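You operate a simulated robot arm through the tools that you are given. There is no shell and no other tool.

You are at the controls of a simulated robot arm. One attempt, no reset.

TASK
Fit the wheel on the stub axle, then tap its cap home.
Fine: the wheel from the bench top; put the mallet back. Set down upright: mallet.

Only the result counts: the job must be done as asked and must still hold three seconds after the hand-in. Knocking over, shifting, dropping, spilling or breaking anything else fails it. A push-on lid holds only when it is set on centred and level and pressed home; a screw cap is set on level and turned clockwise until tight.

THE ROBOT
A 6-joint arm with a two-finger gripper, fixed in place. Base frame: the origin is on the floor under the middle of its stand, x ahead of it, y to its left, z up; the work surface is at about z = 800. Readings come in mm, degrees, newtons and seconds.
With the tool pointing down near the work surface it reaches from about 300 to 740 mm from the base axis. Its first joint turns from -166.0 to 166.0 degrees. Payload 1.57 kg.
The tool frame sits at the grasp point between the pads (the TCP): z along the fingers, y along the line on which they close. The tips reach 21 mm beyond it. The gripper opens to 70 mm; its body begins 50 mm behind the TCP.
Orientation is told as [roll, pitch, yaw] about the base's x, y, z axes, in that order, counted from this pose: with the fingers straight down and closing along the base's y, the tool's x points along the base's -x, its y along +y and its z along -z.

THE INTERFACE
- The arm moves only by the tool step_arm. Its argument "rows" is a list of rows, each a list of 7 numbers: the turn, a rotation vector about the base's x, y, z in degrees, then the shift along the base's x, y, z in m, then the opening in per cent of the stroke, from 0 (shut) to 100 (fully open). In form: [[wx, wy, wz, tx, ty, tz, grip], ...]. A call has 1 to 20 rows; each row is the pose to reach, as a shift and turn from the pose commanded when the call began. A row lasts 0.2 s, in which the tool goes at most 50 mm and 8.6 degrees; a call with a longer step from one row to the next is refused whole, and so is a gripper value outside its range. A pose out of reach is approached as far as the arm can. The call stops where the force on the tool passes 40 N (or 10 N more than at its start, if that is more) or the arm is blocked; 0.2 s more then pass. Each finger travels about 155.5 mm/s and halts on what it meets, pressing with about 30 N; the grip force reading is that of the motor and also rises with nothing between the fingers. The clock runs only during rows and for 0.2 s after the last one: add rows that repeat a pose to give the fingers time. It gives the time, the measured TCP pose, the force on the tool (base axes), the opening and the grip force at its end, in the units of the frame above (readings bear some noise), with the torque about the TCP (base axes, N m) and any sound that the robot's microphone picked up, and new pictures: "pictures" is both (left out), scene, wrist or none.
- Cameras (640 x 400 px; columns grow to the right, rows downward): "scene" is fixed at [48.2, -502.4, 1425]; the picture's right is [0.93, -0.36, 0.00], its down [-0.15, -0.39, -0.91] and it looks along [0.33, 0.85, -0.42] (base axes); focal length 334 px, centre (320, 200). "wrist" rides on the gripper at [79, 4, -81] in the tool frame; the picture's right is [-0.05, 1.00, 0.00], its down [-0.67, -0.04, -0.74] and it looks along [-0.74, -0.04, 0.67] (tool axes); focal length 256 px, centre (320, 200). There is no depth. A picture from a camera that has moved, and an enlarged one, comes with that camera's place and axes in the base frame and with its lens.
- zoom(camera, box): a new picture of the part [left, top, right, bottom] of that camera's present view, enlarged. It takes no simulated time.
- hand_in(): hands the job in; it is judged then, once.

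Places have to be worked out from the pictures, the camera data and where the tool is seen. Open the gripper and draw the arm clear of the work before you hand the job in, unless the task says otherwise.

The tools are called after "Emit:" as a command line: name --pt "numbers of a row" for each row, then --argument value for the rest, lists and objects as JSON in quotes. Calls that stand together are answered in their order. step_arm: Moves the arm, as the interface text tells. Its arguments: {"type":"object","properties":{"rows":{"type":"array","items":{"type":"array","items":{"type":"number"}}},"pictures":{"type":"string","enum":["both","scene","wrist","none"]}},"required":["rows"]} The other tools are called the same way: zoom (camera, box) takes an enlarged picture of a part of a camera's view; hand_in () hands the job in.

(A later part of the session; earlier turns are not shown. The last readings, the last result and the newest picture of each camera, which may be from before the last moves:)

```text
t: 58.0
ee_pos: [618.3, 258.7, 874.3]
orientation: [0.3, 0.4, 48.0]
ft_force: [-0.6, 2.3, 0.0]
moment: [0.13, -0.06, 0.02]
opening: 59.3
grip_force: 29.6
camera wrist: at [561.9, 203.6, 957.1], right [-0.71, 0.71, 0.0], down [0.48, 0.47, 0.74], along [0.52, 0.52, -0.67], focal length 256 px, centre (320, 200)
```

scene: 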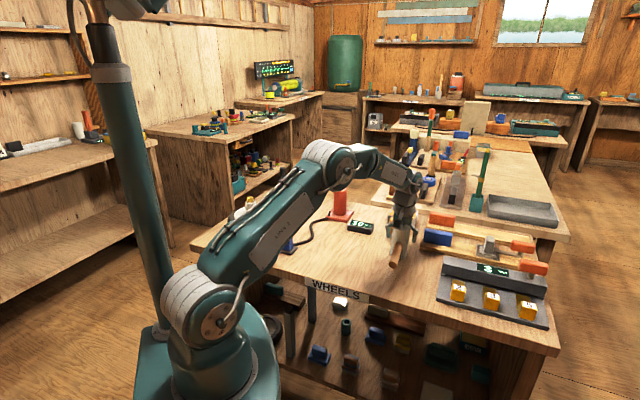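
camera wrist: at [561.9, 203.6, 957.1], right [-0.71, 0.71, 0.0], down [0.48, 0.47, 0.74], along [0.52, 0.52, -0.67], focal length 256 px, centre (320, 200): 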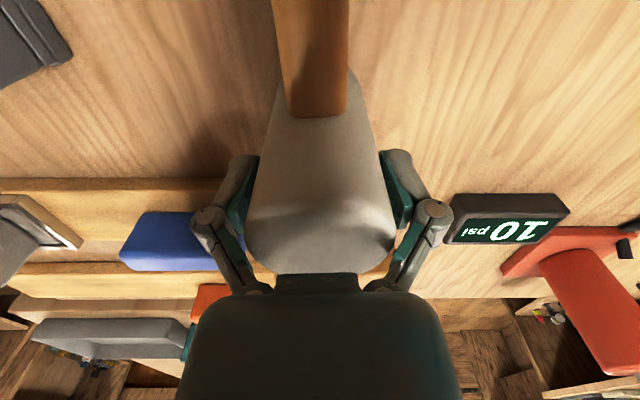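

Preload is gone. Continuing to lift in 2 mm steps to see the mallet's weight come on.

Emit:
step_arm --pt "0 0 0 0 0 0.001 0" --pt "0 0 0 0 0 0.002 0" --pictures "none"

Emit:
step_arm --pt "0 0 0 0 0 0.001 0" --pt "0 0 0 0 0 0.003 0" --pictures "both"

Emit:
zoom --camera "scene" --box '[370, 180, 450, 280]'

```text
t: 58.6
ee_pos: [619.0, 260.9, 879.1]
orientation: [0.1, 0.2, 48.0]
ft_force: [-0.1, 0.9, -3.5]
moment: [-0.02, 0.01, -0.01]
opening: 58.7
grip_force: 29.8
```

```text
t: 59.2
ee_pos: [619.7, 261.6, 881.6]
orientation: [0.0, 0.2, 48.0]
ft_force: [-0.3, -0.4, -3.3]
moment: [0.05, -0.01, 0.04]
opening: 58.1
grip_force: 30.3
camera wrist: at [562.3, 204.4, 963.3], right [-0.71, 0.71, 0.0], down [0.47, 0.47, 0.74], along [0.53, 0.53, -0.67], focal length 256 px, centre (320, 200)
```

scene: 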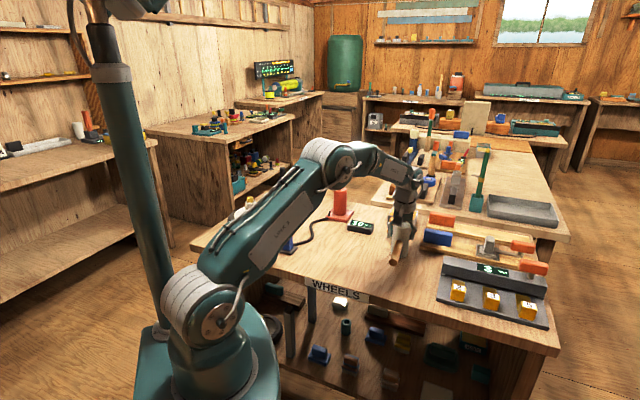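
wrist: 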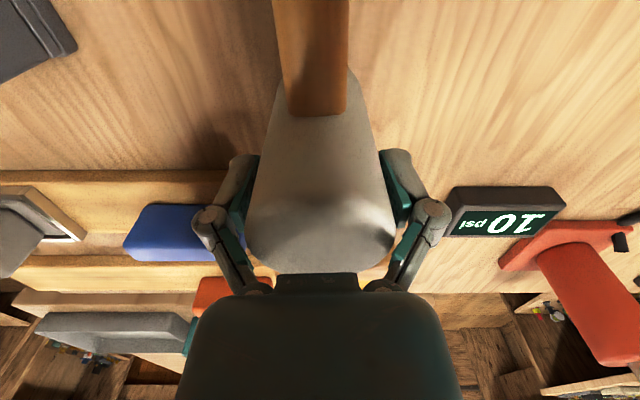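

```text
4.00 times, centred on (410, 230) of scene
camera zoom: at [48.2, -502.4, 1425.0], right [0.93, -0.36, 0.0], down [-0.15, -0.39, -0.91], along [0.33, 0.85, -0.42], focal length 1334 px, centre (-40, 80)
```

zoom: 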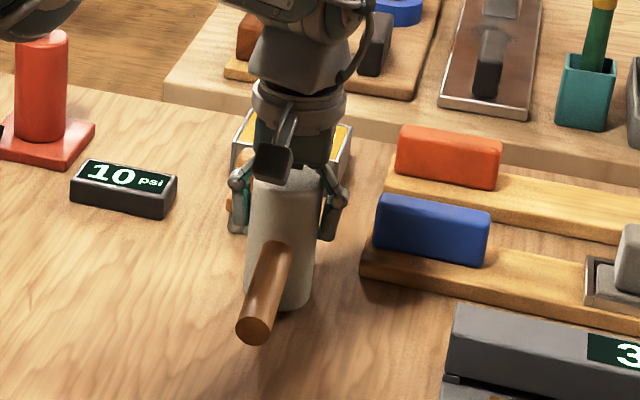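

The mallet is now carried (-3.3 N, about 0.34 kg), but the opening is slowly shrinking. I'll hold still for a second to see whether it is slipping.

Emit:
step_arm --pt "0 0 0 0 0 0 0" --pt "0 0 0 0 0 0 0" --pt "0 0 0 0 0 0 0" --pt "0 0 0 0 0 0 0" --pt "0 0 0 0 0 0 0" --pt "0 0 0 0 0 0 0" --pictures "wrist"

Emit:
zoom --camera "wrist" --box '[200, 80, 440, 280]'

```text
t: 60.6
ee_pos: [619.6, 260.9, 880.7]
orientation: [0.2, 0.1, 47.9]
ft_force: [-0.1, 0.0, -3.6]
moment: [0.01, -0.01, -0.01]
opening: 57.5
grip_force: 29.6
camera wrist: at [562.3, 204.3, 963.3], right [-0.71, 0.71, 0.0], down [0.47, 0.47, 0.74], along [0.53, 0.53, -0.67], focal length 256 px, centre (320, 200)
```

wrist: 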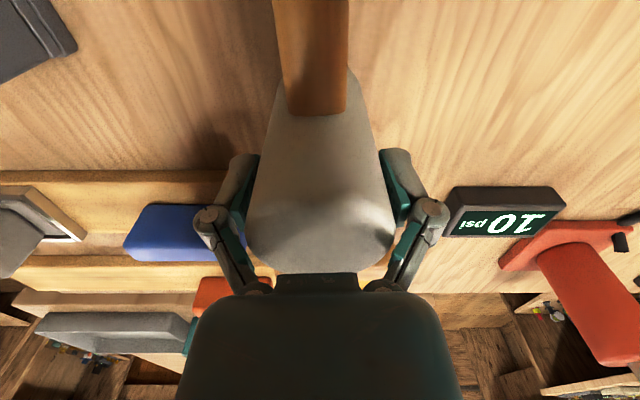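

```text
2.00 times, centred on (320, 180) of wrist
camera zoom: at [562.3, 204.3, 963.3], right [-0.71, 0.71, 0.0], down [0.47, 0.47, 0.74], along [0.53, 0.53, -0.67], focal length 512 px, centre (320, 240)
```

zoom: 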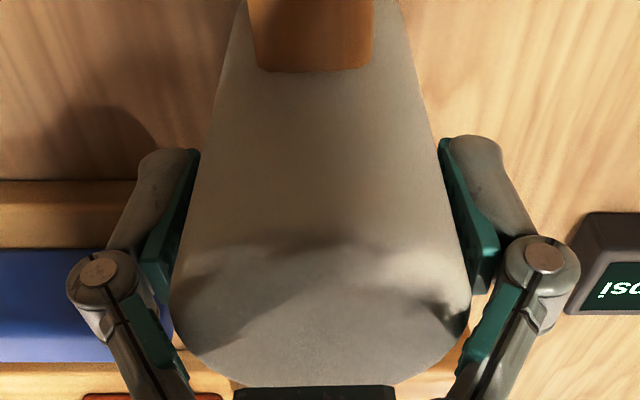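

The mallet isn't slipping — the pads just settled (57.5 mm, steady weight, zero moment). Resting TCP height for the mallet is about 879 commanded. Lifting it straight up.

Emit:
step_arm --pt "0 0 0 0 0 0.01 0" --pt "0 0 0 0 0 0.03 0" --pt "0 0 0 0 0 0.06 0" --pt "0 0 0 0 0 0.09 0" --pt "0 0 0 0 0 0.12 0" --pt "0 0 0 0 0 0.15 0" --pt "0 0 0 0 0 0.17 0" --pt "0 0 0 0 0 0.177 0" --pt "0 0 0 0 0 0.177 0" --pictures "both"

Emit:
zoom --camera "scene" --box '[350, 130, 450, 280]'

```text
t: 62.6
ee_pos: [618.3, 260.6, 1059.3]
orientation: [0.1, 0.1, 48.0]
ft_force: [-0.2, 0.2, -3.7]
moment: [0.01, 0.03, -0.01]
opening: 56.8
grip_force: 29.6
camera wrist: at [561.9, 204.6, 1141.6], right [-0.71, 0.71, 0.0], down [0.47, 0.47, 0.74], along [0.53, 0.53, -0.67], focal length 256 px, centre (320, 200)
```

scene: 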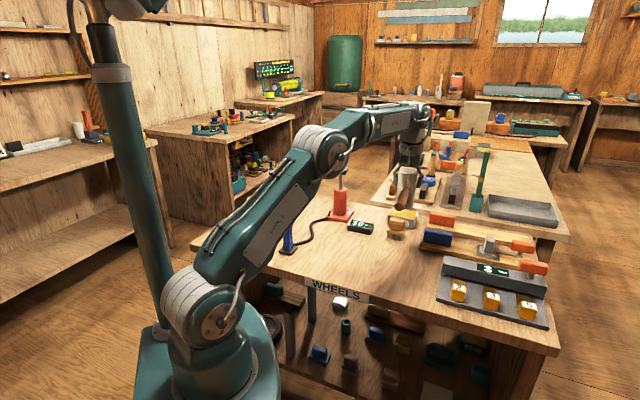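
wrist: 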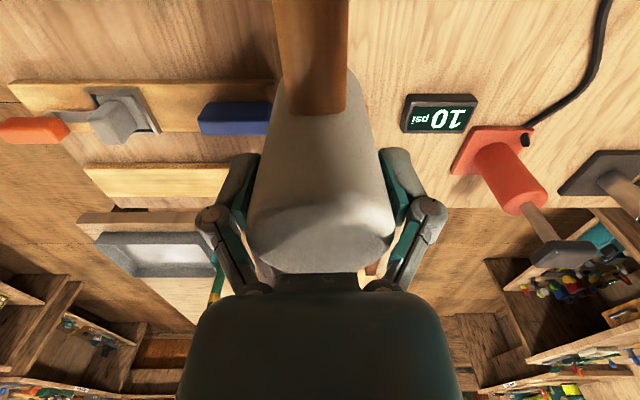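

```text
2.67 times, centred on (400, 205) of scene
camera zoom: at [48.2, -502.4, 1425.0], right [0.93, -0.36, 0.0], down [-0.15, -0.39, -0.91], along [0.33, 0.85, -0.42], focal length 889 px, centre (107, 187)
```

zoom: 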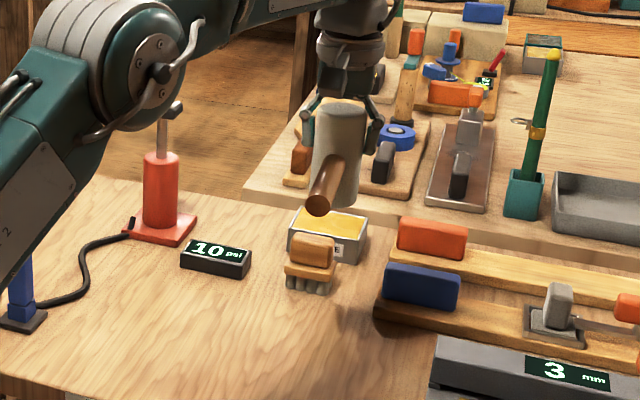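

Mallet secure. Carrying it across to above the wheel cap, turning back to yaw 90 so the handle points to -y.

Emit:
step_arm --pt "0 0 0.8 -0.0082 0.0068 0 0" --pt "0 0 2.5 -0.0247 0.0204 0 0" --pt "0 0 5 -0.0494 0.0408 0 0" --pt "0 0 8 -0.0782 0.0647 0 0" --pt "0 0 10.9 -0.107 0.0885 0 0" --pt "0 0 13.9 -0.1358 0.1123 0 0" --pt "0 0 16.8 -0.1646 0.1361 0 0" --pt "0 0 19.7 -0.1934 0.1599 0 0" --pt "0 0 22.7 -0.2222 0.1838 0 0" --pt "0 0 25.6 -0.251 0.2076 0 0" --pt "0 0 28.6 -0.2798 0.2314 0 0" --pt "0 0 31.5 -0.3086 0.2552 0 0" --pt "0 0 34.4 -0.3374 0.279 0 0" --pt "0 0 37 -0.3621 0.2995 0 0" --pt "0 0 39.1 -0.3827 0.3165 0 0" --pt "0 0 41 -0.3992 0.3301 0 0" --pt "0 0 42 -0.4115 0.3403 0 0" --pt "0 0 42 -0.4115 0.3403 0 0" --pt "0 0 42 -0.4115 0.3403 0 0" --pictures "both"

Emit:
zoom --camera "scene" --box '[215, 120, 315, 240]'

```text
t: 66.6
ee_pos: [207.0, 599.8, 1061.8]
orientation: [0.1, 0.1, 90.0]
ft_force: [0.7, 0.6, -3.5]
moment: [0.06, -0.01, 0.01]
opening: 55.0
grip_force: 29.6
camera wrist: at [202.0, 521.6, 1142.4], right [-1.0, 0.05, 0.0], down [0.04, 0.67, 0.74], along [0.04, 0.74, -0.67], focal length 256 px, centre (320, 200)
```

scene: 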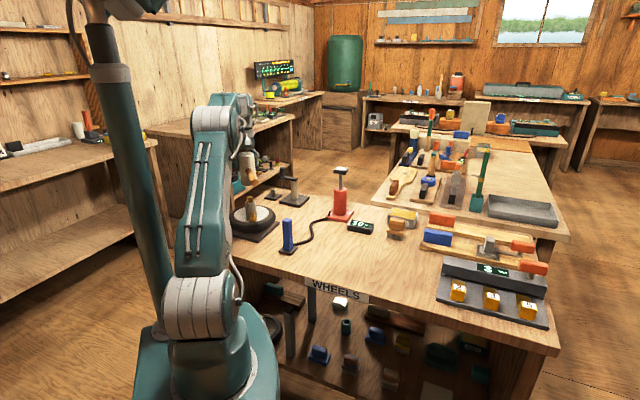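
wrist: 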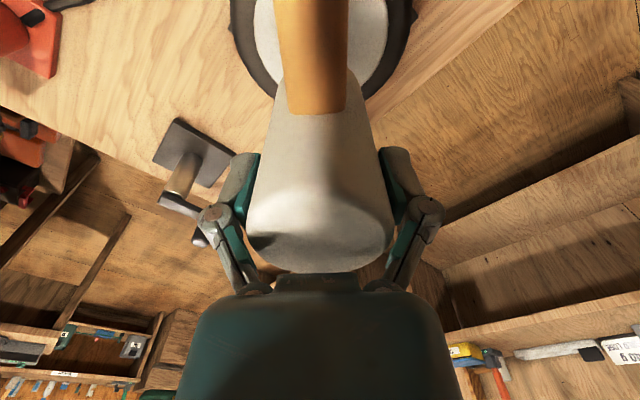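

```text
3.33 times, centred on (265, 180) of scene
camera zoom: at [48.2, -502.4, 1425.0], right [0.93, -0.36, 0.0], down [-0.15, -0.39, -0.91], along [0.33, 0.85, -0.42], focal length 1112 px, centre (503, 267)
```

zoom: 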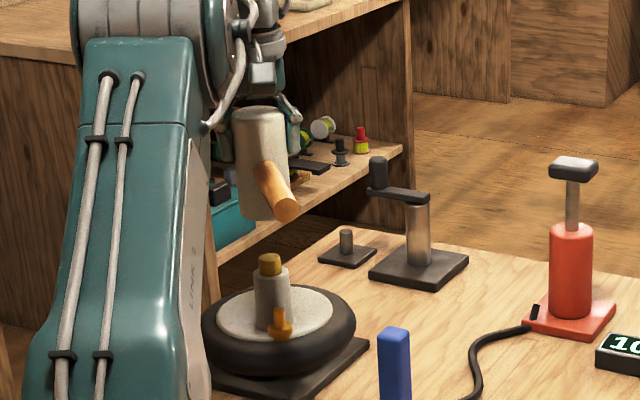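

Emit:
zoom --camera "wrist" --box '[200, 80, 440, 280]'

```text
2.00 times, centred on (320, 180) of wrist
camera zoom: at [202.0, 521.6, 1142.4], right [-1.0, 0.05, 0.0], down [0.04, 0.67, 0.74], along [0.04, 0.74, -0.67], focal length 512 px, centre (320, 240)
```

zoom: 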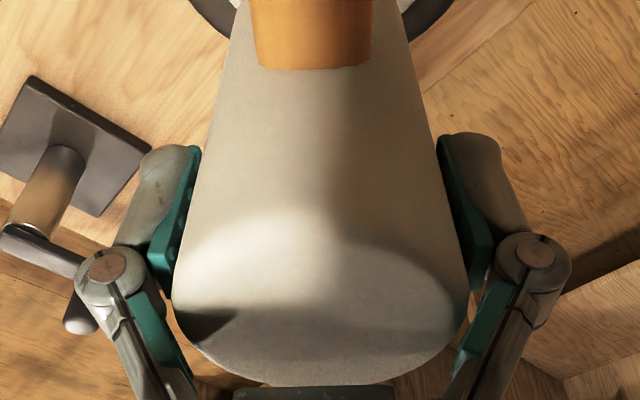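

Mallet head is lined up over the cap with about a 50 mm gap. Descending to just above the cap, then in small steps watching force and sound.

Emit:
step_arm --pt "0 0 0 0 0 -0.015 0" --pt "0 0 0 0 0 -0.03 0" --pt "0 0 0 0 0 -0.038 0" --pt "0 0 0 0 0 -0.038 0" --pictures "both"

Emit:
zoom --camera "scene" --box '[225, 140, 305, 240]'

```text
t: 67.6
ee_pos: [207.6, 600.9, 1022.7]
orientation: [0.0, 0.0, 90.0]
ft_force: [-0.9, 0.4, -3.6]
moment: [0.02, -0.03, 0.03]
opening: 54.6
grip_force: 29.8
camera wrist: at [202.0, 521.7, 1103.9], right [-1.0, 0.05, 0.0], down [0.04, 0.67, 0.74], along [0.04, 0.74, -0.67], focal length 256 px, centre (320, 200)
```

scene: 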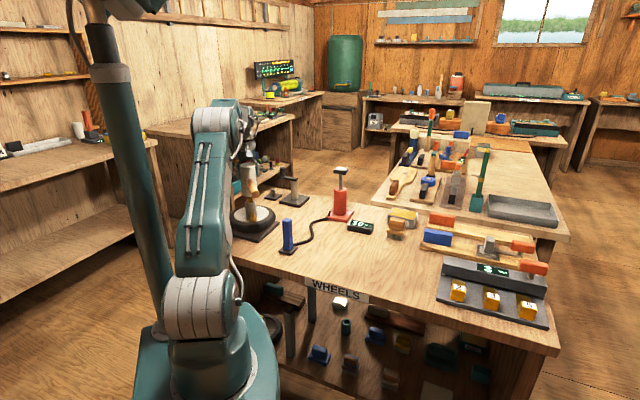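
wrist: 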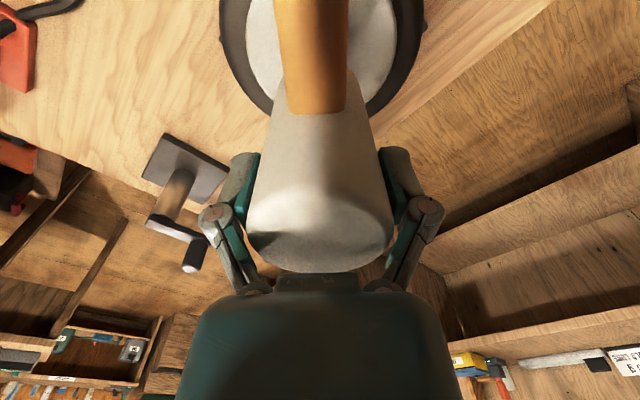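

```text
4.00 times, centred on (265, 190) of scene
camera zoom: at [48.2, -502.4, 1425.0], right [0.93, -0.36, 0.0], down [-0.15, -0.39, -0.91], along [0.33, 0.85, -0.42], focal length 1334 px, centre (540, 240)
```

zoom: 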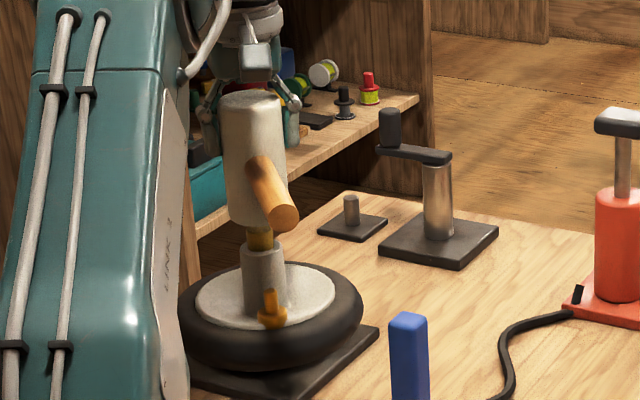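

Emit:
step_arm --pt "0 0 0 0 0 -0.003 0" --pt "0 0 0 0 0 -0.006 0" --pictures "none"

Emit:
step_arm --pt "0 0 0 0 0 -0.003 0" --pictures "none"

Emit:
step_arm --pt "0 0 0 0 0 -0.003 0" --pictures "none"

```text
t: 68.2
ee_pos: [207.5, 599.9, 1018.2]
orientation: [0.0, 0.1, 90.0]
ft_force: [0.0, 0.0, -3.7]
moment: [0.06, 0.05, 0.03]
opening: 54.4
grip_force: 29.7
```

```text
t: 68.6
ee_pos: [207.4, 599.7, 1012.1]
orientation: [0.1, 0.1, 89.9]
ft_force: [-0.6, -0.4, -2.7]
moment: [0.01, 0.02, 0.01]
opening: 54.2
grip_force: 29.6
```

```text
t: 69.0
ee_pos: [207.3, 600.5, 1010.9]
orientation: [0.1, -0.1, 90.0]
ft_force: [-1.2, 0.0, 5.8]
moment: [-0.16, 0.13, -0.03]
opening: 54.1
grip_force: 30.3
```

Contact with the cap at z ≈ 1010. Pressing a little further to see how the cap responds.

Emit:
step_arm --pt "0 0 0 0 0 -0.002 0" --pictures "none"

Emit:
step_arm --pt "0 0 0 0 0 -0.002 0" --pictures "scene"

Emit:
zoom --camera "scene" --box '[225, 140, 305, 240]'

```text
t: 69.4
ee_pos: [206.8, 600.5, 1011.1]
orientation: [0.0, -0.4, 90.0]
ft_force: [-2.1, -0.9, 25.1]
moment: [-0.25, 0.32, 0.0]
opening: 54.3
grip_force: 29.7
```

```text
t: 69.8
ee_pos: [206.2, 600.3, 1011.7]
orientation: [-0.1, -0.4, 89.9]
ft_force: [-1.2, -6.1, 14.0]
moment: [-0.71, 0.2, -0.01]
opening: 54.0
grip_force: 29.8
stopped in row 1: the force on the tool passed its limit at 42 N (the readings are from after the stop); the commanded pose is now the measured one
```

scene: 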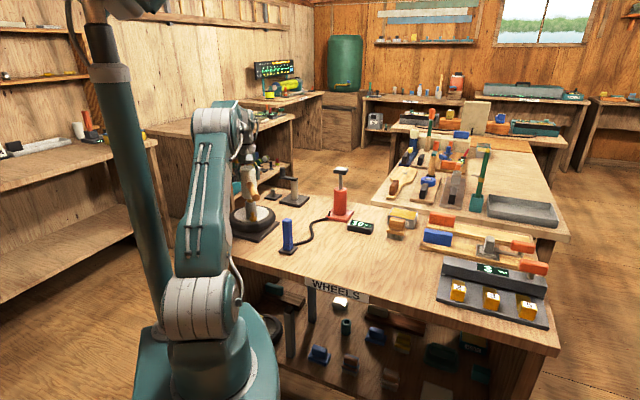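

```text
4.00 times, centred on (265, 190) of scene
camera zoom: at [48.2, -502.4, 1425.0], right [0.93, -0.36, 0.0], down [-0.15, -0.39, -0.91], along [0.33, 0.85, -0.42], focal length 1334 px, centre (540, 240)
```

zoom: 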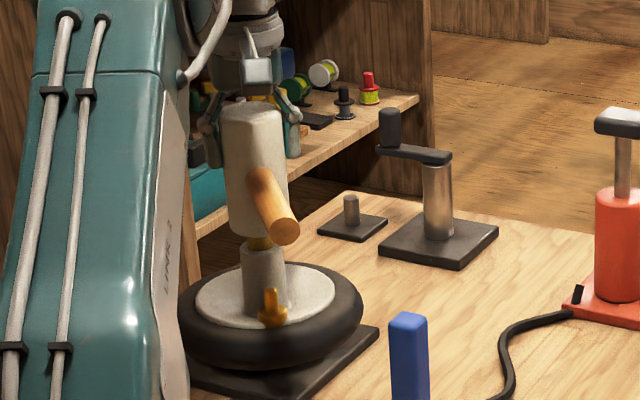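

The push reached 42 N and the call stopped. I'll back the mallet off upward to see whether the cap has moved.

Emit:
step_arm --pt "0 0 0 0 0 0.01 0" --pt "0 0 0 0 0 0.03 0" --pt "0 0 0 0 0 0.05 0" --pt "0 0 0 0 0 0.05 0" --pictures "both"

Emit:
zoom --camera "scene" --box '[235, 120, 295, 240]'

Emit:
zoom --camera "wrist" --box '[200, 80, 440, 280]'

```text
t: 70.8
ee_pos: [208.4, 602.1, 1059.4]
orientation: [0.0, -0.3, 90.0]
ft_force: [0.2, -0.7, -4.0]
moment: [0.0, 0.01, 0.02]
opening: 53.6
grip_force: 29.3
camera wrist: at [203.5, 521.4, 1140.8], right [-1.0, 0.05, 0.0], down [0.03, 0.66, 0.75], along [0.04, 0.75, -0.66], focal length 256 px, centre (320, 200)
```

scene: 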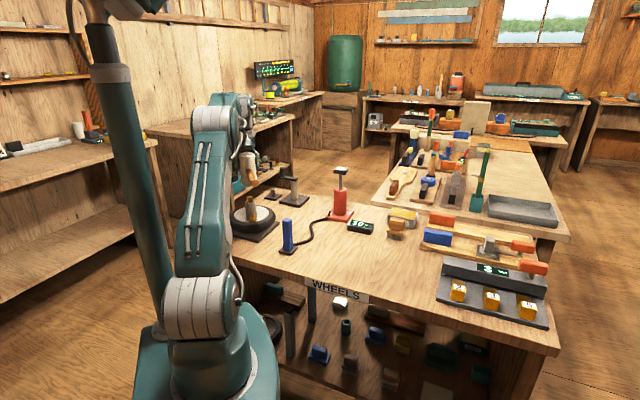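
wrist: 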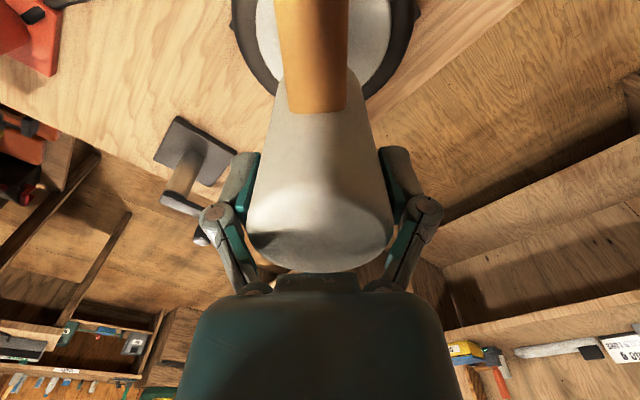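

```text
3.33 times, centred on (265, 180) of scene
camera zoom: at [48.2, -502.4, 1425.0], right [0.93, -0.36, 0.0], down [-0.15, -0.39, -0.91], along [0.33, 0.85, -0.42], focal length 1112 px, centre (503, 267)
```

zoom: 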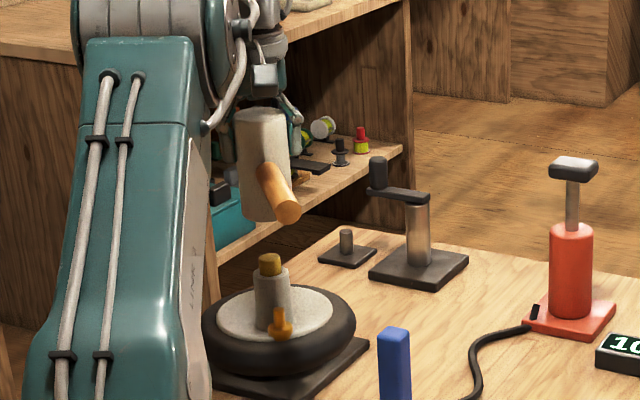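

```text
2.00 times, centred on (320, 180) of wrist
camera zoom: at [203.5, 521.4, 1140.8], right [-1.0, 0.05, 0.0], down [0.03, 0.66, 0.75], along [0.04, 0.75, -0.66], focal length 512 px, centre (320, 240)
```

zoom: 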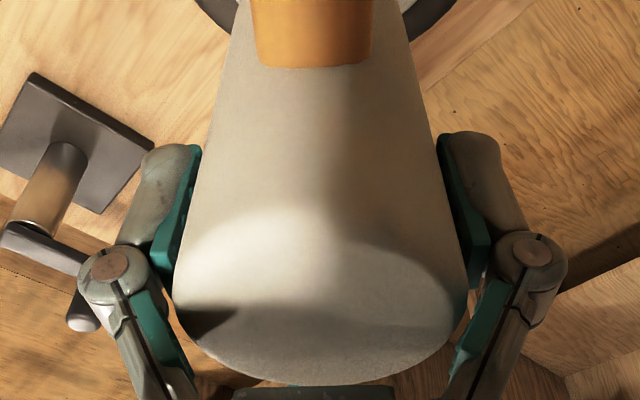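

Emit:
zoom --camera "scene" --box '[228, 188, 276, 224]'

```text
11.11 times, centred on (252, 206) of scene
camera zoom: at [48.2, -502.4, 1425.0], right [0.93, -0.36, 0.0], down [-0.15, -0.39, -0.91], along [0.33, 0.85, -0.42], focal length 3705 px, centre (1076, 133)
```

zoom: 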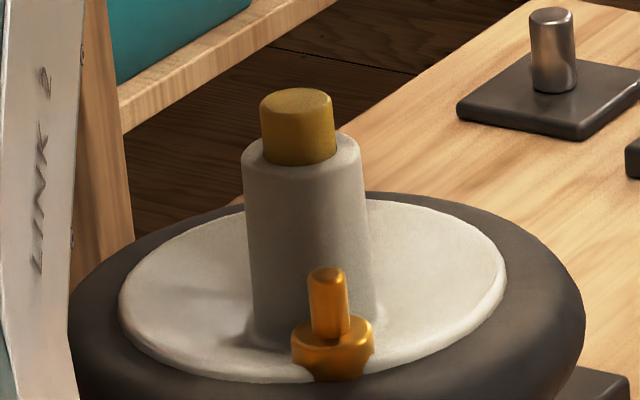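

The cap still stands about 20 mm proud, so slow pressing to 40 N didn't move it; it needs a real tap. I'll level the tool, re-centre, and come down to a few mm above the cap, then strike at moderate speed.

Emit:
step_arm --pt "-0.2 0 0 0.0005 0.0005 -0.01 0" --pt "-0.37 0 0 0.0015 0.0008 -0.03 0" --pt "-0.37 0 0 0.0015 0.0008 -0.036 0" --pt "-0.37 0 0 0.0015 0.0008 -0.036 0" --pt "-0.37 0 0 0.0015 0.0008 -0.036 0" --pictures "none"

Emit:
step_arm --pt "0 0 0 0 0 -0.025 0" --pictures "scene"

```text
t: 72.0
ee_pos: [209.5, 601.2, 1023.3]
orientation: [0.0, 0.0, 90.0]
ft_force: [0.2, -0.5, -3.3]
moment: [0.02, 0.01, 0.03]
opening: 53.7
grip_force: 29.5
```

```text
t: 72.4
ee_pos: [209.6, 600.4, 1006.9]
orientation: [-0.4, -0.9, 90.0]
ft_force: [0.5, 3.5, 36.4]
moment: [-0.02, 0.43, -0.04]
opening: 53.8
grip_force: 30.3
```

scene: 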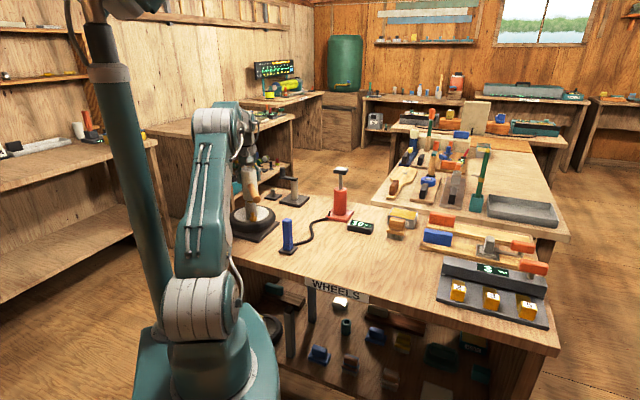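

36 N with the head at z ≈ 1007, a few mm lower than first contact. Let me lift and look at the cap again.

Emit:
step_arm --pt "0 0 0 0 0 0.015 0" --pt "0 0 0 0 0 0.04 0" --pt "0 0 0 0 0 0.06 0" --pt "0 0 0 0 0 0.06 0" --pictures "wrist"

Emit:
zoom --camera "scene" --box '[228, 188, 276, 224]'

Emit:
zoom --camera "scene" --box '[225, 130, 305, 230]'

```text
t: 73.4
ee_pos: [209.9, 603.6, 1059.9]
orientation: [0.1, 0.1, 89.9]
ft_force: [0.7, 0.4, -3.2]
moment: [-0.01, 0.01, 0.01]
opening: 53.9
grip_force: 29.8
camera wrist: at [204.7, 524.2, 1140.6], right [-1.0, 0.05, 0.0], down [0.04, 0.67, 0.74], along [0.04, 0.74, -0.67], focal length 256 px, centre (320, 200)
```

wrist: 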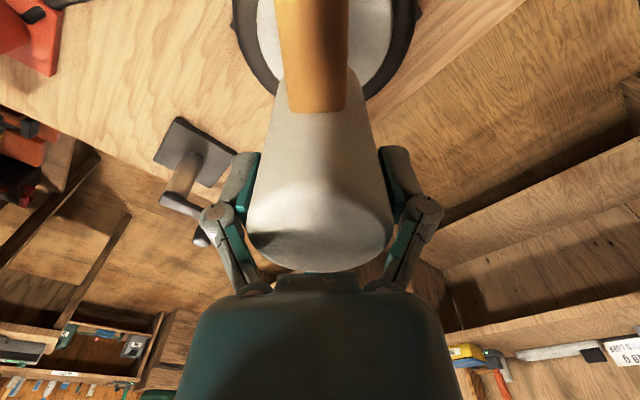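

```text
11.11 times, centred on (252, 206) of scene
camera zoom: at [48.2, -502.4, 1425.0], right [0.93, -0.36, 0.0], down [-0.15, -0.39, -0.91], along [0.33, 0.85, -0.42], focal length 3705 px, centre (1076, 133)
```

zoom: 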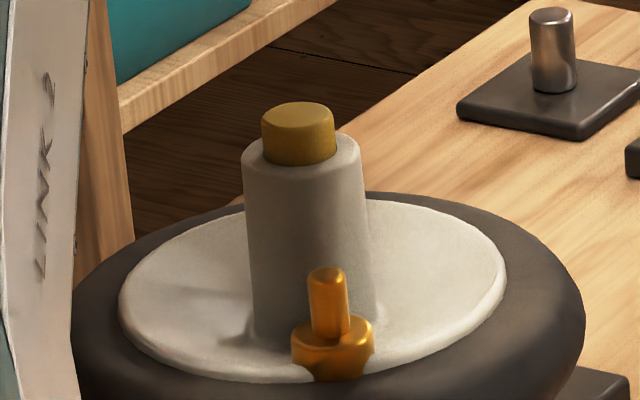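

```text
4.00 times, centred on (265, 180) of scene
camera zoom: at [48.2, -502.4, 1425.0], right [0.93, -0.36, 0.0], down [-0.15, -0.39, -0.91], along [0.33, 0.85, -0.42], focal length 1334 px, centre (540, 280)
```

zoom: 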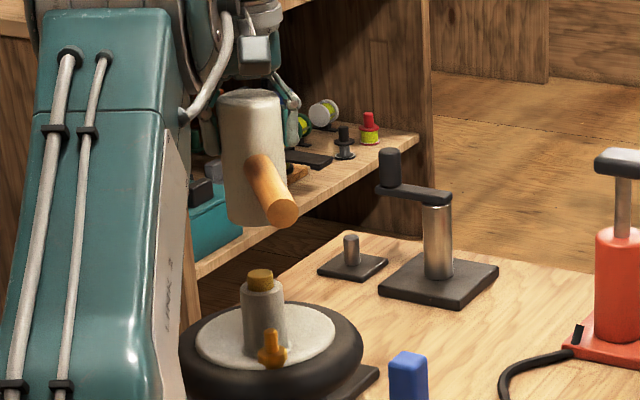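

The tap works: the cap went down about 5 mm (now about 15 mm proud). Repeating the tap from slightly lower.

Emit:
step_arm --pt "0 0 0 -0.0005 -0.0005 -0.015 0" --pt "0 0 0 -0.0005 -0.0005 -0.035 0" --pt "0 0 0 -0.0005 -0.0005 -0.04 0" --pt "0 0 0 -0.0005 -0.0005 -0.04 0" --pictures "none"

Emit:
step_arm --pt "0 0 0 0 0 -0.025 0" --pictures "none"

Emit:
step_arm --pt "0 0 0 0 0 0.015 0" --pt "0 0 0 0 0 0.025 0" --pt "0 0 0 0 0 0.025 0" --pictures "scene"

Emit:
zoom --camera "scene" --box '[228, 188, 276, 224]'

```text
t: 74.4
ee_pos: [209.6, 601.7, 1019.6]
orientation: [0.0, 0.0, 90.1]
ft_force: [0.1, 0.4, -3.8]
moment: [0.02, -0.03, 0.0]
opening: 53.6
grip_force: 29.8
```

```text
t: 74.8
ee_pos: [209.2, 601.7, 1001.4]
orientation: [-0.3, -0.9, 90.0]
ft_force: [-1.1, 3.1, 36.7]
moment: [-0.01, 0.55, -0.09]
opening: 53.8
grip_force: 30.3
```

```text
t: 75.6
ee_pos: [210.6, 598.2, 1020.9]
orientation: [0.0, 0.1, 90.0]
ft_force: [-0.7, -0.8, -3.3]
moment: [0.02, 0.01, 0.01]
opening: 53.5
grip_force: 29.7
```

scene: 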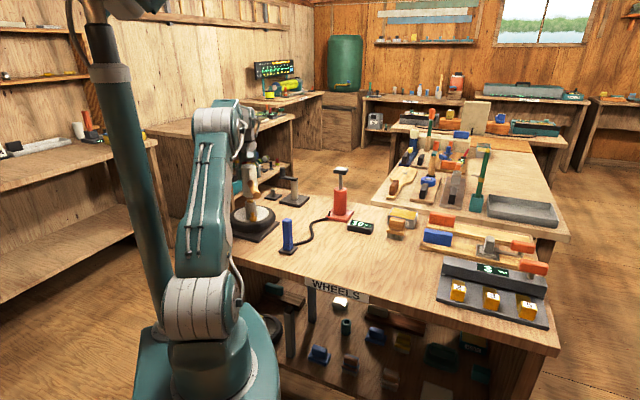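

```text
11.11 times, centred on (252, 206) of scene
camera zoom: at [48.2, -502.4, 1425.0], right [0.93, -0.36, 0.0], down [-0.15, -0.39, -0.91], along [0.33, 0.85, -0.42], focal length 3705 px, centre (1076, 133)
```

zoom: 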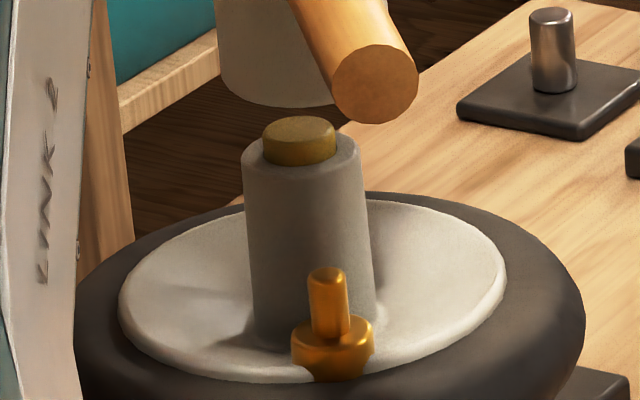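

Another ~5 mm (about 10 mm proud now). Tapping again.

Emit:
step_arm --pt "0 0 0 0 0 -0.005 0" --pt "0 0 0 0 0 -0.005 0" --pictures "none"

Emit:
step_arm --pt "0 0 0 0 0 -0.025 0" --pictures "none"

Emit:
step_arm --pt "0 0 0 0 0 0.015 0" --pt "0 0 0 0 0 0.025 0" --pt "0 0 0 0 0 0.025 0" --pictures "scene"

Emit:
zoom --camera "scene" --box '[228, 188, 276, 224]'

```text
t: 76.2
ee_pos: [210.1, 599.9, 1013.4]
orientation: [0.0, 0.0, 90.0]
ft_force: [0.1, 0.3, -2.5]
moment: [0.01, 0.03, -0.02]
opening: 53.7
grip_force: 30.5
```

```text
t: 76.6
ee_pos: [209.9, 600.9, 996.5]
orientation: [-0.3, -0.9, 90.0]
ft_force: [1.6, -0.3, 37.1]
moment: [-0.3, 0.29, 0.02]
opening: 53.6
grip_force: 30.1
```

```text
t: 77.4
ee_pos: [209.7, 598.3, 1015.6]
orientation: [0.0, 0.0, 90.1]
ft_force: [-0.1, -1.2, -2.6]
moment: [0.03, -0.03, 0.03]
opening: 53.7
grip_force: 30.3
```

scene: 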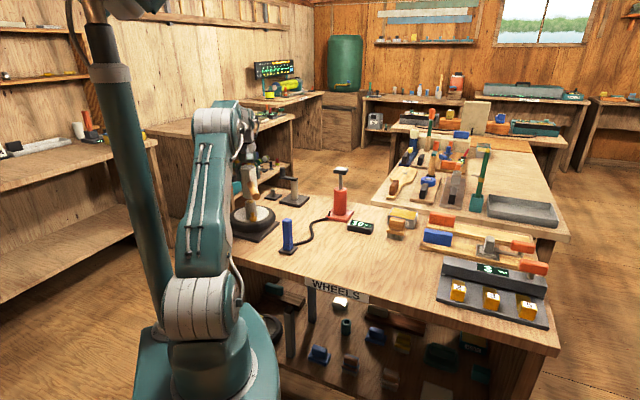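

```text
11.11 times, centred on (252, 206) of scene
camera zoom: at [48.2, -502.4, 1425.0], right [0.93, -0.36, 0.0], down [-0.15, -0.39, -0.91], along [0.33, 0.85, -0.42], focal length 3705 px, centre (1076, 133)
```

zoom: 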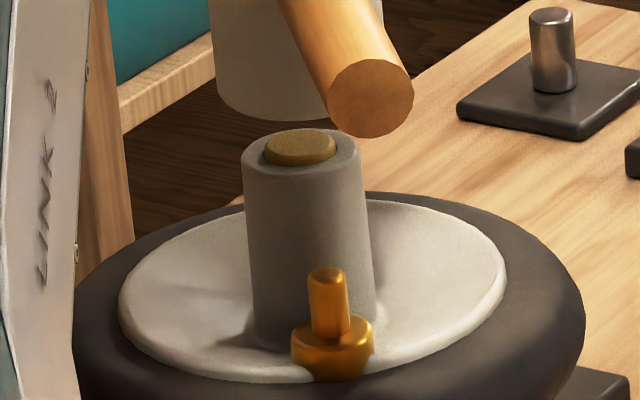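

About 5 mm proud now. One more tap should bring it flush.

Emit:
step_arm --pt "0 0 0 0 0 -0.005 0" --pt "0 0 0 0 0 -0.005 0" --pictures "none"

Emit:
step_arm --pt "0 0 0 0 0 -0.025 0" --pictures "none"

Emit:
step_arm --pt "0 0 0 0 0 0.015 0" --pt "0 0 0 0 0 0.03 0" --pt "0 0 0 0 0 0.03 0" --pictures "scene"

Emit:
zoom --camera "scene" --box '[228, 188, 276, 224]'

```text
t: 78.0
ee_pos: [209.0, 602.8, 1009.1]
orientation: [-0.1, -0.1, 90.0]
ft_force: [0.8, 0.2, -2.6]
moment: [0.04, 0.02, 0.0]
opening: 53.8
grip_force: 30.0
```

```text
t: 78.5
ee_pos: [209.4, 600.8, 997.2]
orientation: [-0.3, -0.9, 89.9]
ft_force: [-0.8, -5.1, 7.7]
moment: [-0.55, 0.18, 0.02]
opening: 54.0
grip_force: 30.1
stopped in row 1: the force on the tool passed its limit at 45 N (the readings are from after the stop); the commanded pose is now the measured one
```

```text
t: 79.3
ee_pos: [209.4, 603.4, 1026.7]
orientation: [-0.4, -0.7, 90.0]
ft_force: [-0.3, -0.1, -3.3]
moment: [0.02, -0.03, -0.02]
opening: 53.5
grip_force: 29.9
```

scene: 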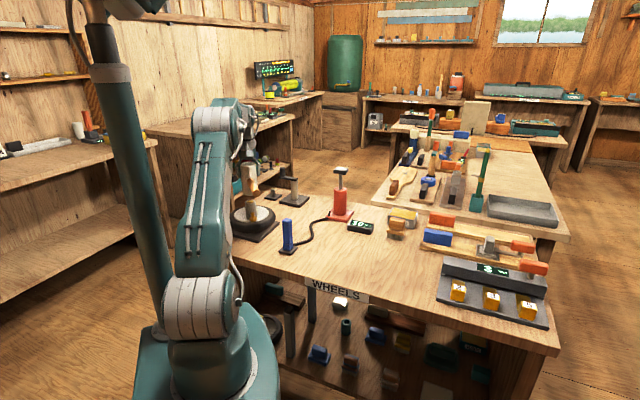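

```text
11.11 times, centred on (252, 206) of scene
camera zoom: at [48.2, -502.4, 1425.0], right [0.93, -0.36, 0.0], down [-0.15, -0.39, -0.91], along [0.33, 0.85, -0.42], focal length 3705 px, centre (1076, 133)
```

zoom: 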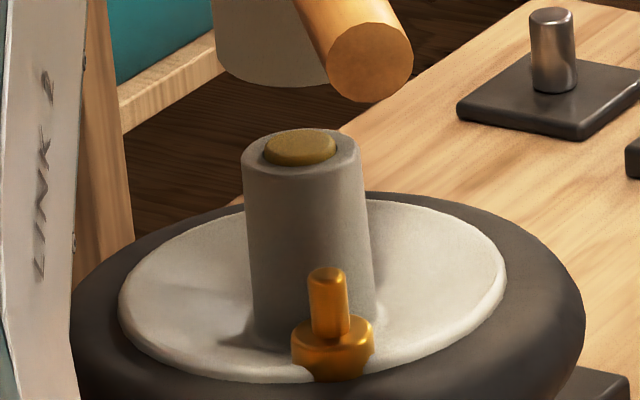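

This time the blow met a hard stop (45 N) and the cap didn't drop further. Zooming in to judge whether it's home.

Emit:
zoom --camera "scene" --box '[240, 194, 264, 212]'

```text
16.00 times, centred on (252, 203) of scene
camera zoom: at [48.2, -502.4, 1425.0], right [0.93, -0.36, 0.0], down [-0.15, -0.39, -0.91], along [0.33, 0.85, -0.42], focal length 5335 px, centre (1408, 152)
```

zoom: 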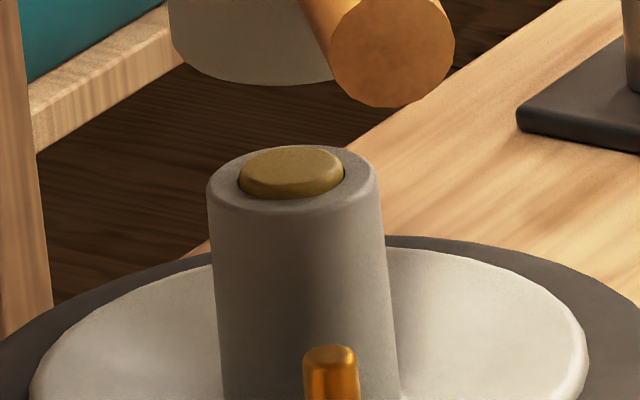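

The cap is now only about 3–4 mm proud and resisted 45 N, unlike the earlier taps which yielded at ~37 N. I'll re-level the tool and give one more check tap to make sure it is fully home.

Emit:
step_arm --pt "-0.4 0.17 0 -0.0007 0 -0.005 0" --pt "-0.8 0.35 0 -0.0015 0.0002 -0.01 0" --pt "-0.8 0.35 0 -0.0015 0.0002 -0.015 0" --pt "-0.8 0.35 0 -0.0015 0.0002 -0.015 0" --pt "-0.8 0.35 0 -0.0015 0.0002 -0.015 0" --pictures "none"

Emit:
step_arm --pt "0 0 0 0 0 -0.027 0" --pictures "none"

Emit:
step_arm --pt "0 0 0 0 0 0.015 0" --pt "0 0 0 0 0 0.03 0" --pt "0 0 0 0 0 0.03 0" --pictures "scene"

Emit:
zoom --camera "scene" --box '[240, 194, 264, 212]'

```text
t: 80.5
ee_pos: [208.0, 602.5, 1010.9]
orientation: [0.0, 0.0, 90.0]
ft_force: [0.5, -0.5, -2.6]
moment: [0.05, 0.0, 0.01]
opening: 53.6
grip_force: 30.1
```

```text
t: 80.9
ee_pos: [209.0, 598.8, 996.7]
orientation: [-0.2, -0.7, 90.0]
ft_force: [-1.3, -5.2, 5.7]
moment: [-0.45, 0.1, 0.02]
opening: 53.8
grip_force: 29.9
stopped in row 1: the force on the tool passed its limit at 45 N (the readings are from after the stop); the commanded pose is now the measured one
```

```text
t: 81.7
ee_pos: [209.7, 600.3, 1026.8]
orientation: [-0.1, -0.7, 90.0]
ft_force: [-0.3, 0.4, -3.3]
moment: [0.01, 0.04, 0.02]
opening: 53.8
grip_force: 30.6
```

scene: 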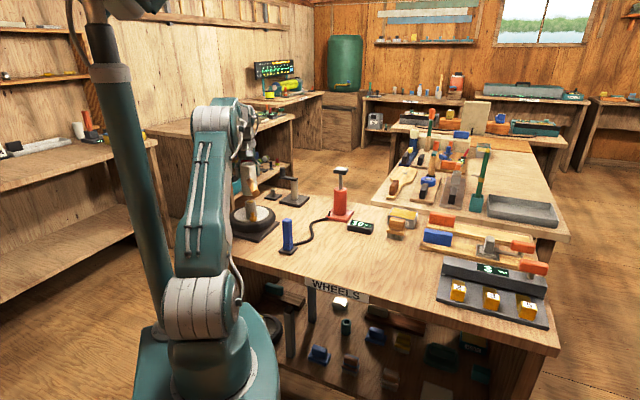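

```text
16.00 times, centred on (252, 203) of scene
camera zoom: at [48.2, -502.4, 1425.0], right [0.93, -0.36, 0.0], down [-0.15, -0.39, -0.91], along [0.33, 0.85, -0.42], focal length 5335 px, centre (1408, 152)
```

zoom: 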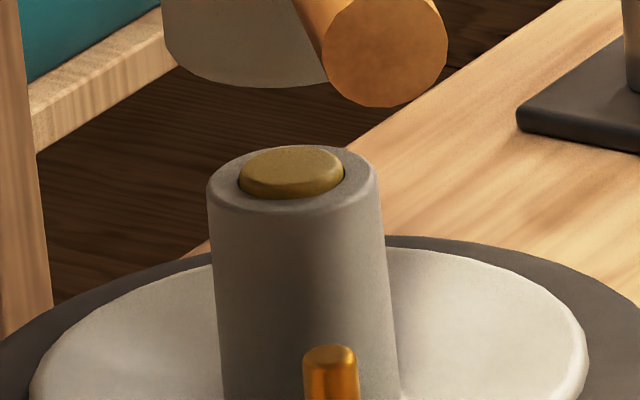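

The cap did not move any further under a second firm blow, so it is home against its stop, and the wheel still sits level. Now I'll lift the mallet clear and level the tool before carrying it back.

Emit:
step_arm --pt "-0.35 0.07 0 0 0.001 0.015 0" --pt "-0.7 0.15 0 0 0.002 0.035 0" --pt "-0.7 0.15 0 0 0.002 0.045 0" --pt "-0.7 0.15 0 0 0.002 0.045 0" --pictures "both"

Emit:
zoom --camera "wrist" --box '[200, 80, 440, 280]'

Emit:
zoom --camera "scene" --box '[225, 130, 305, 230]'

```text
t: 82.7
ee_pos: [208.0, 603.1, 1071.3]
orientation: [0.1, 0.0, 90.0]
ft_force: [-0.4, -0.4, -2.4]
moment: [0.04, 0.01, -0.01]
opening: 53.8
grip_force: 29.8
camera wrist: at [203.1, 523.3, 1153.0], right [-1.0, 0.05, 0.0], down [0.04, 0.67, 0.74], along [0.04, 0.74, -0.67], focal length 256 px, centre (320, 200)
```

scene: 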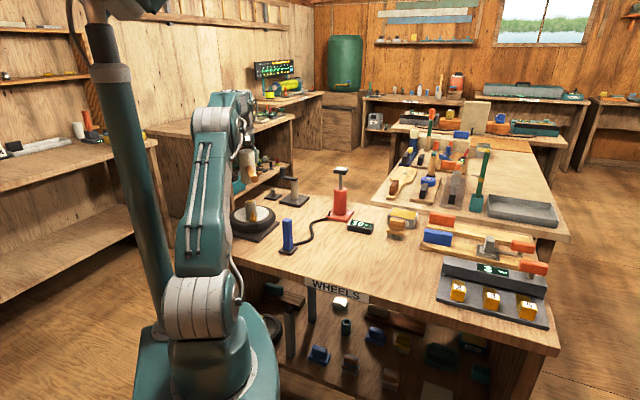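
wrist: 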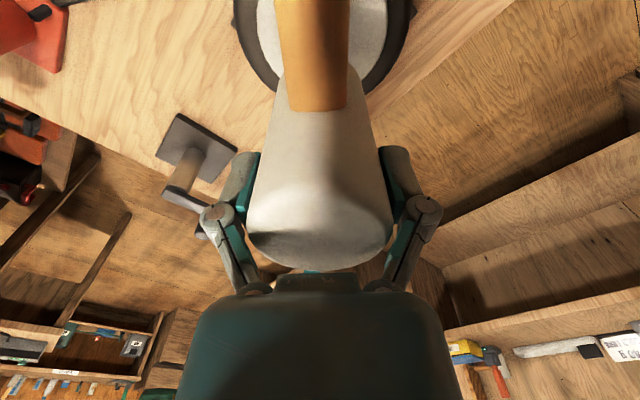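

```text
2.00 times, centred on (320, 180) of wrist
camera zoom: at [203.1, 523.3, 1153.0], right [-1.0, 0.05, 0.0], down [0.04, 0.67, 0.74], along [0.04, 0.74, -0.67], focal length 512 px, centre (320, 240)
```

zoom: 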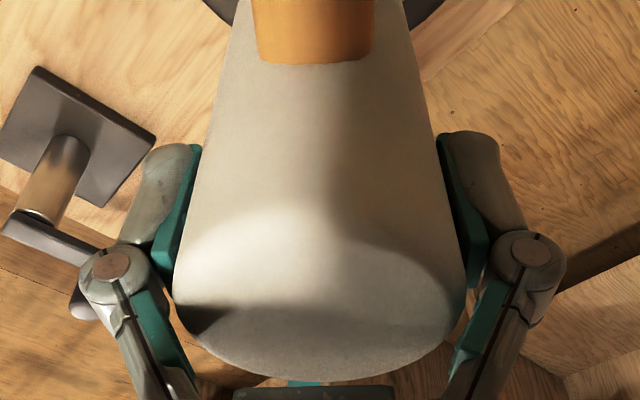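

```text
4.00 times, centred on (265, 180) of scene
camera zoom: at [48.2, -502.4, 1425.0], right [0.93, -0.36, 0.0], down [-0.15, -0.39, -0.91], along [0.33, 0.85, -0.42], focal length 1334 px, centre (540, 280)
```

zoom: 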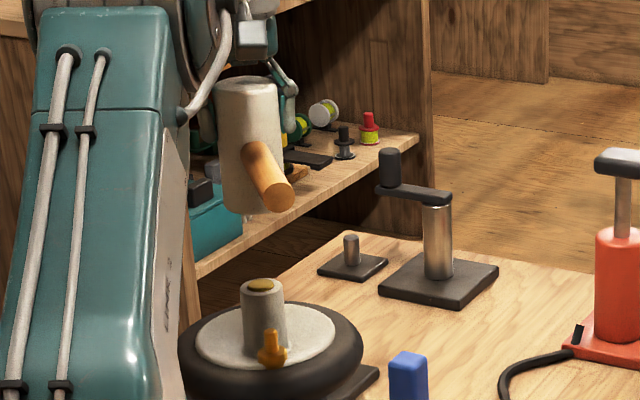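

The mallet is still firmly held and the cap is seated just above the hub rim. Carrying the mallet back to its original place, turning back to yaw 48.

Emit:
step_arm --pt "0 0 -0.8 0.0082 -0.0068 0 0" --pt "0 0 -2.5 0.0247 -0.0205 0 0" --pt "0 0 -5 0.0493 -0.041 0 0" --pt "0 0 -8 0.0781 -0.065 0 0" --pt "0 0 -10.9 0.1069 -0.0889 0 0" --pt "0 0 -13.9 0.1356 -0.1129 0 0" --pt "0 0 -16.8 0.1644 -0.1368 0 0" --pt "0 0 -19.7 0.1932 -0.1607 0 0" --pt "0 0 -22.7 0.2219 -0.1847 0 0" --pt "0 0 -25.6 0.2507 -0.2086 0 0" --pt "0 0 -28.6 0.2795 -0.2326 0 0" --pt "0 0 -31.5 0.3083 -0.2565 0 0" --pt "0 0 -34.4 0.337 -0.2804 0 0" --pt "0 0 -37 0.3617 -0.301 0 0" --pt "0 0 -39.1 0.3822 -0.3181 0 0" --pt "0 0 -41 0.3987 -0.3317 0 0" --pt "0 0 -42 0.411 -0.342 0 0" --pt "0 0 -42 0.411 -0.342 0 0" --pt "0 0 -42 0.411 -0.342 0 0" --pictures "both"

Emit:
zoom --camera "scene" --box '[350, 130, 450, 280]'

```text
t: 86.7
ee_pos: [621.3, 260.1, 1071.3]
orientation: [0.0, 0.0, 47.9]
ft_force: [-0.2, -0.2, -2.8]
moment: [0.03, 0.01, -0.03]
opening: 53.3
grip_force: 29.9
camera wrist: at [563.7, 203.9, 1152.8], right [-0.71, 0.71, 0.0], down [0.47, 0.47, 0.74], along [0.53, 0.53, -0.67], focal length 256 px, centre (320, 200)
```

scene: 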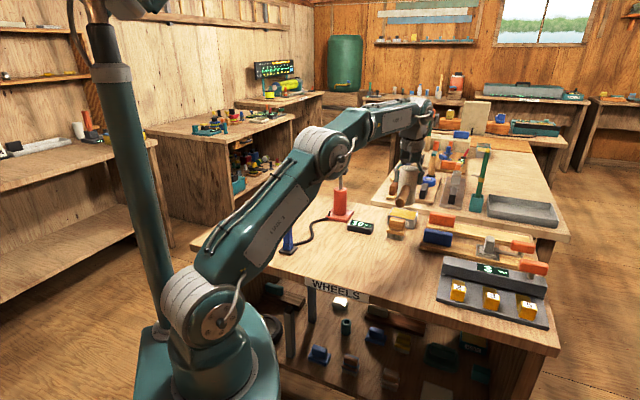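
wrist: 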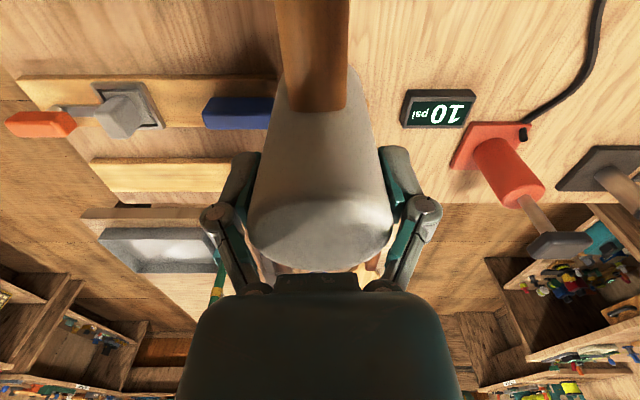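

```text
2.67 times, centred on (400, 205) of scene
camera zoom: at [48.2, -502.4, 1425.0], right [0.93, -0.36, 0.0], down [-0.15, -0.39, -0.91], along [0.33, 0.85, -0.42], focal length 889 px, centre (107, 187)
```

zoom: 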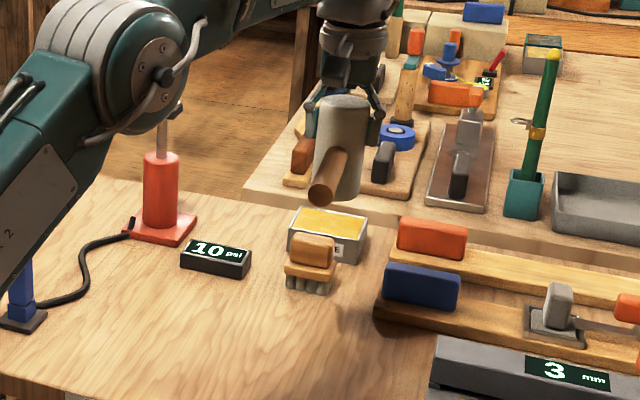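

Back over the mallet's original spot. Lowering to about 15 mm above the bench.

Emit:
step_arm --pt "0 0 0 -0.001 0.0003 -0.02 0" --pt "0 0 0 -0.001 0.0003 -0.055 0" --pt "0 0 0 -0.001 0.0003 -0.09 0" --pt "0 0 0 -0.001 0.0003 -0.125 0" --pt "0 0 0 -0.001 0.0003 -0.155 0" --pt "0 0 0 -0.001 0.0003 -0.172 0" --pt "0 0 0 -0.001 0.0003 -0.177 0" --pt "0 0 0 -0.001 0.0003 -0.177 0" --pictures "both"

Emit:
zoom --camera "scene" --box '[370, 180, 450, 280]'

```text
t: 88.5
ee_pos: [619.7, 260.8, 894.3]
orientation: [0.0, 0.0, 48.1]
ft_force: [0.3, 0.9, -3.0]
moment: [0.0, 0.0, -0.02]
opening: 53.4
grip_force: 30.0
camera wrist: at [561.9, 204.5, 975.2], right [-0.71, 0.71, 0.0], down [0.47, 0.47, 0.74], along [0.53, 0.53, -0.67], focal length 256 px, centre (320, 200)
```

scene: 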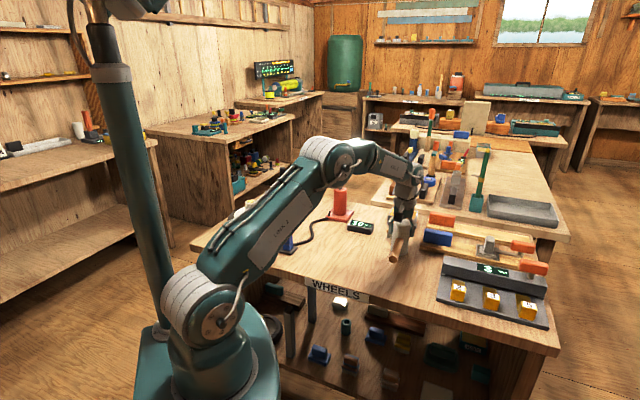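
wrist: 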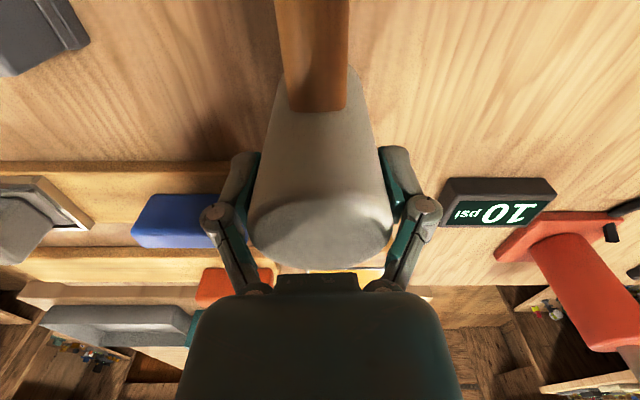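

```text
4.00 times, centred on (410, 230) of scene
camera zoom: at [48.2, -502.4, 1425.0], right [0.93, -0.36, 0.0], down [-0.15, -0.39, -0.91], along [0.33, 0.85, -0.42], focal length 1334 px, centre (-40, 80)
```

zoom: 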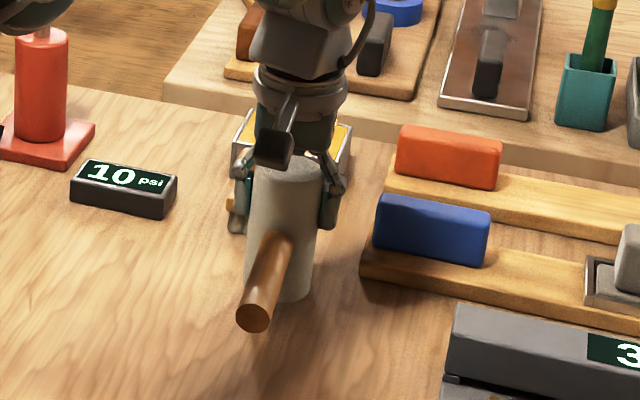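

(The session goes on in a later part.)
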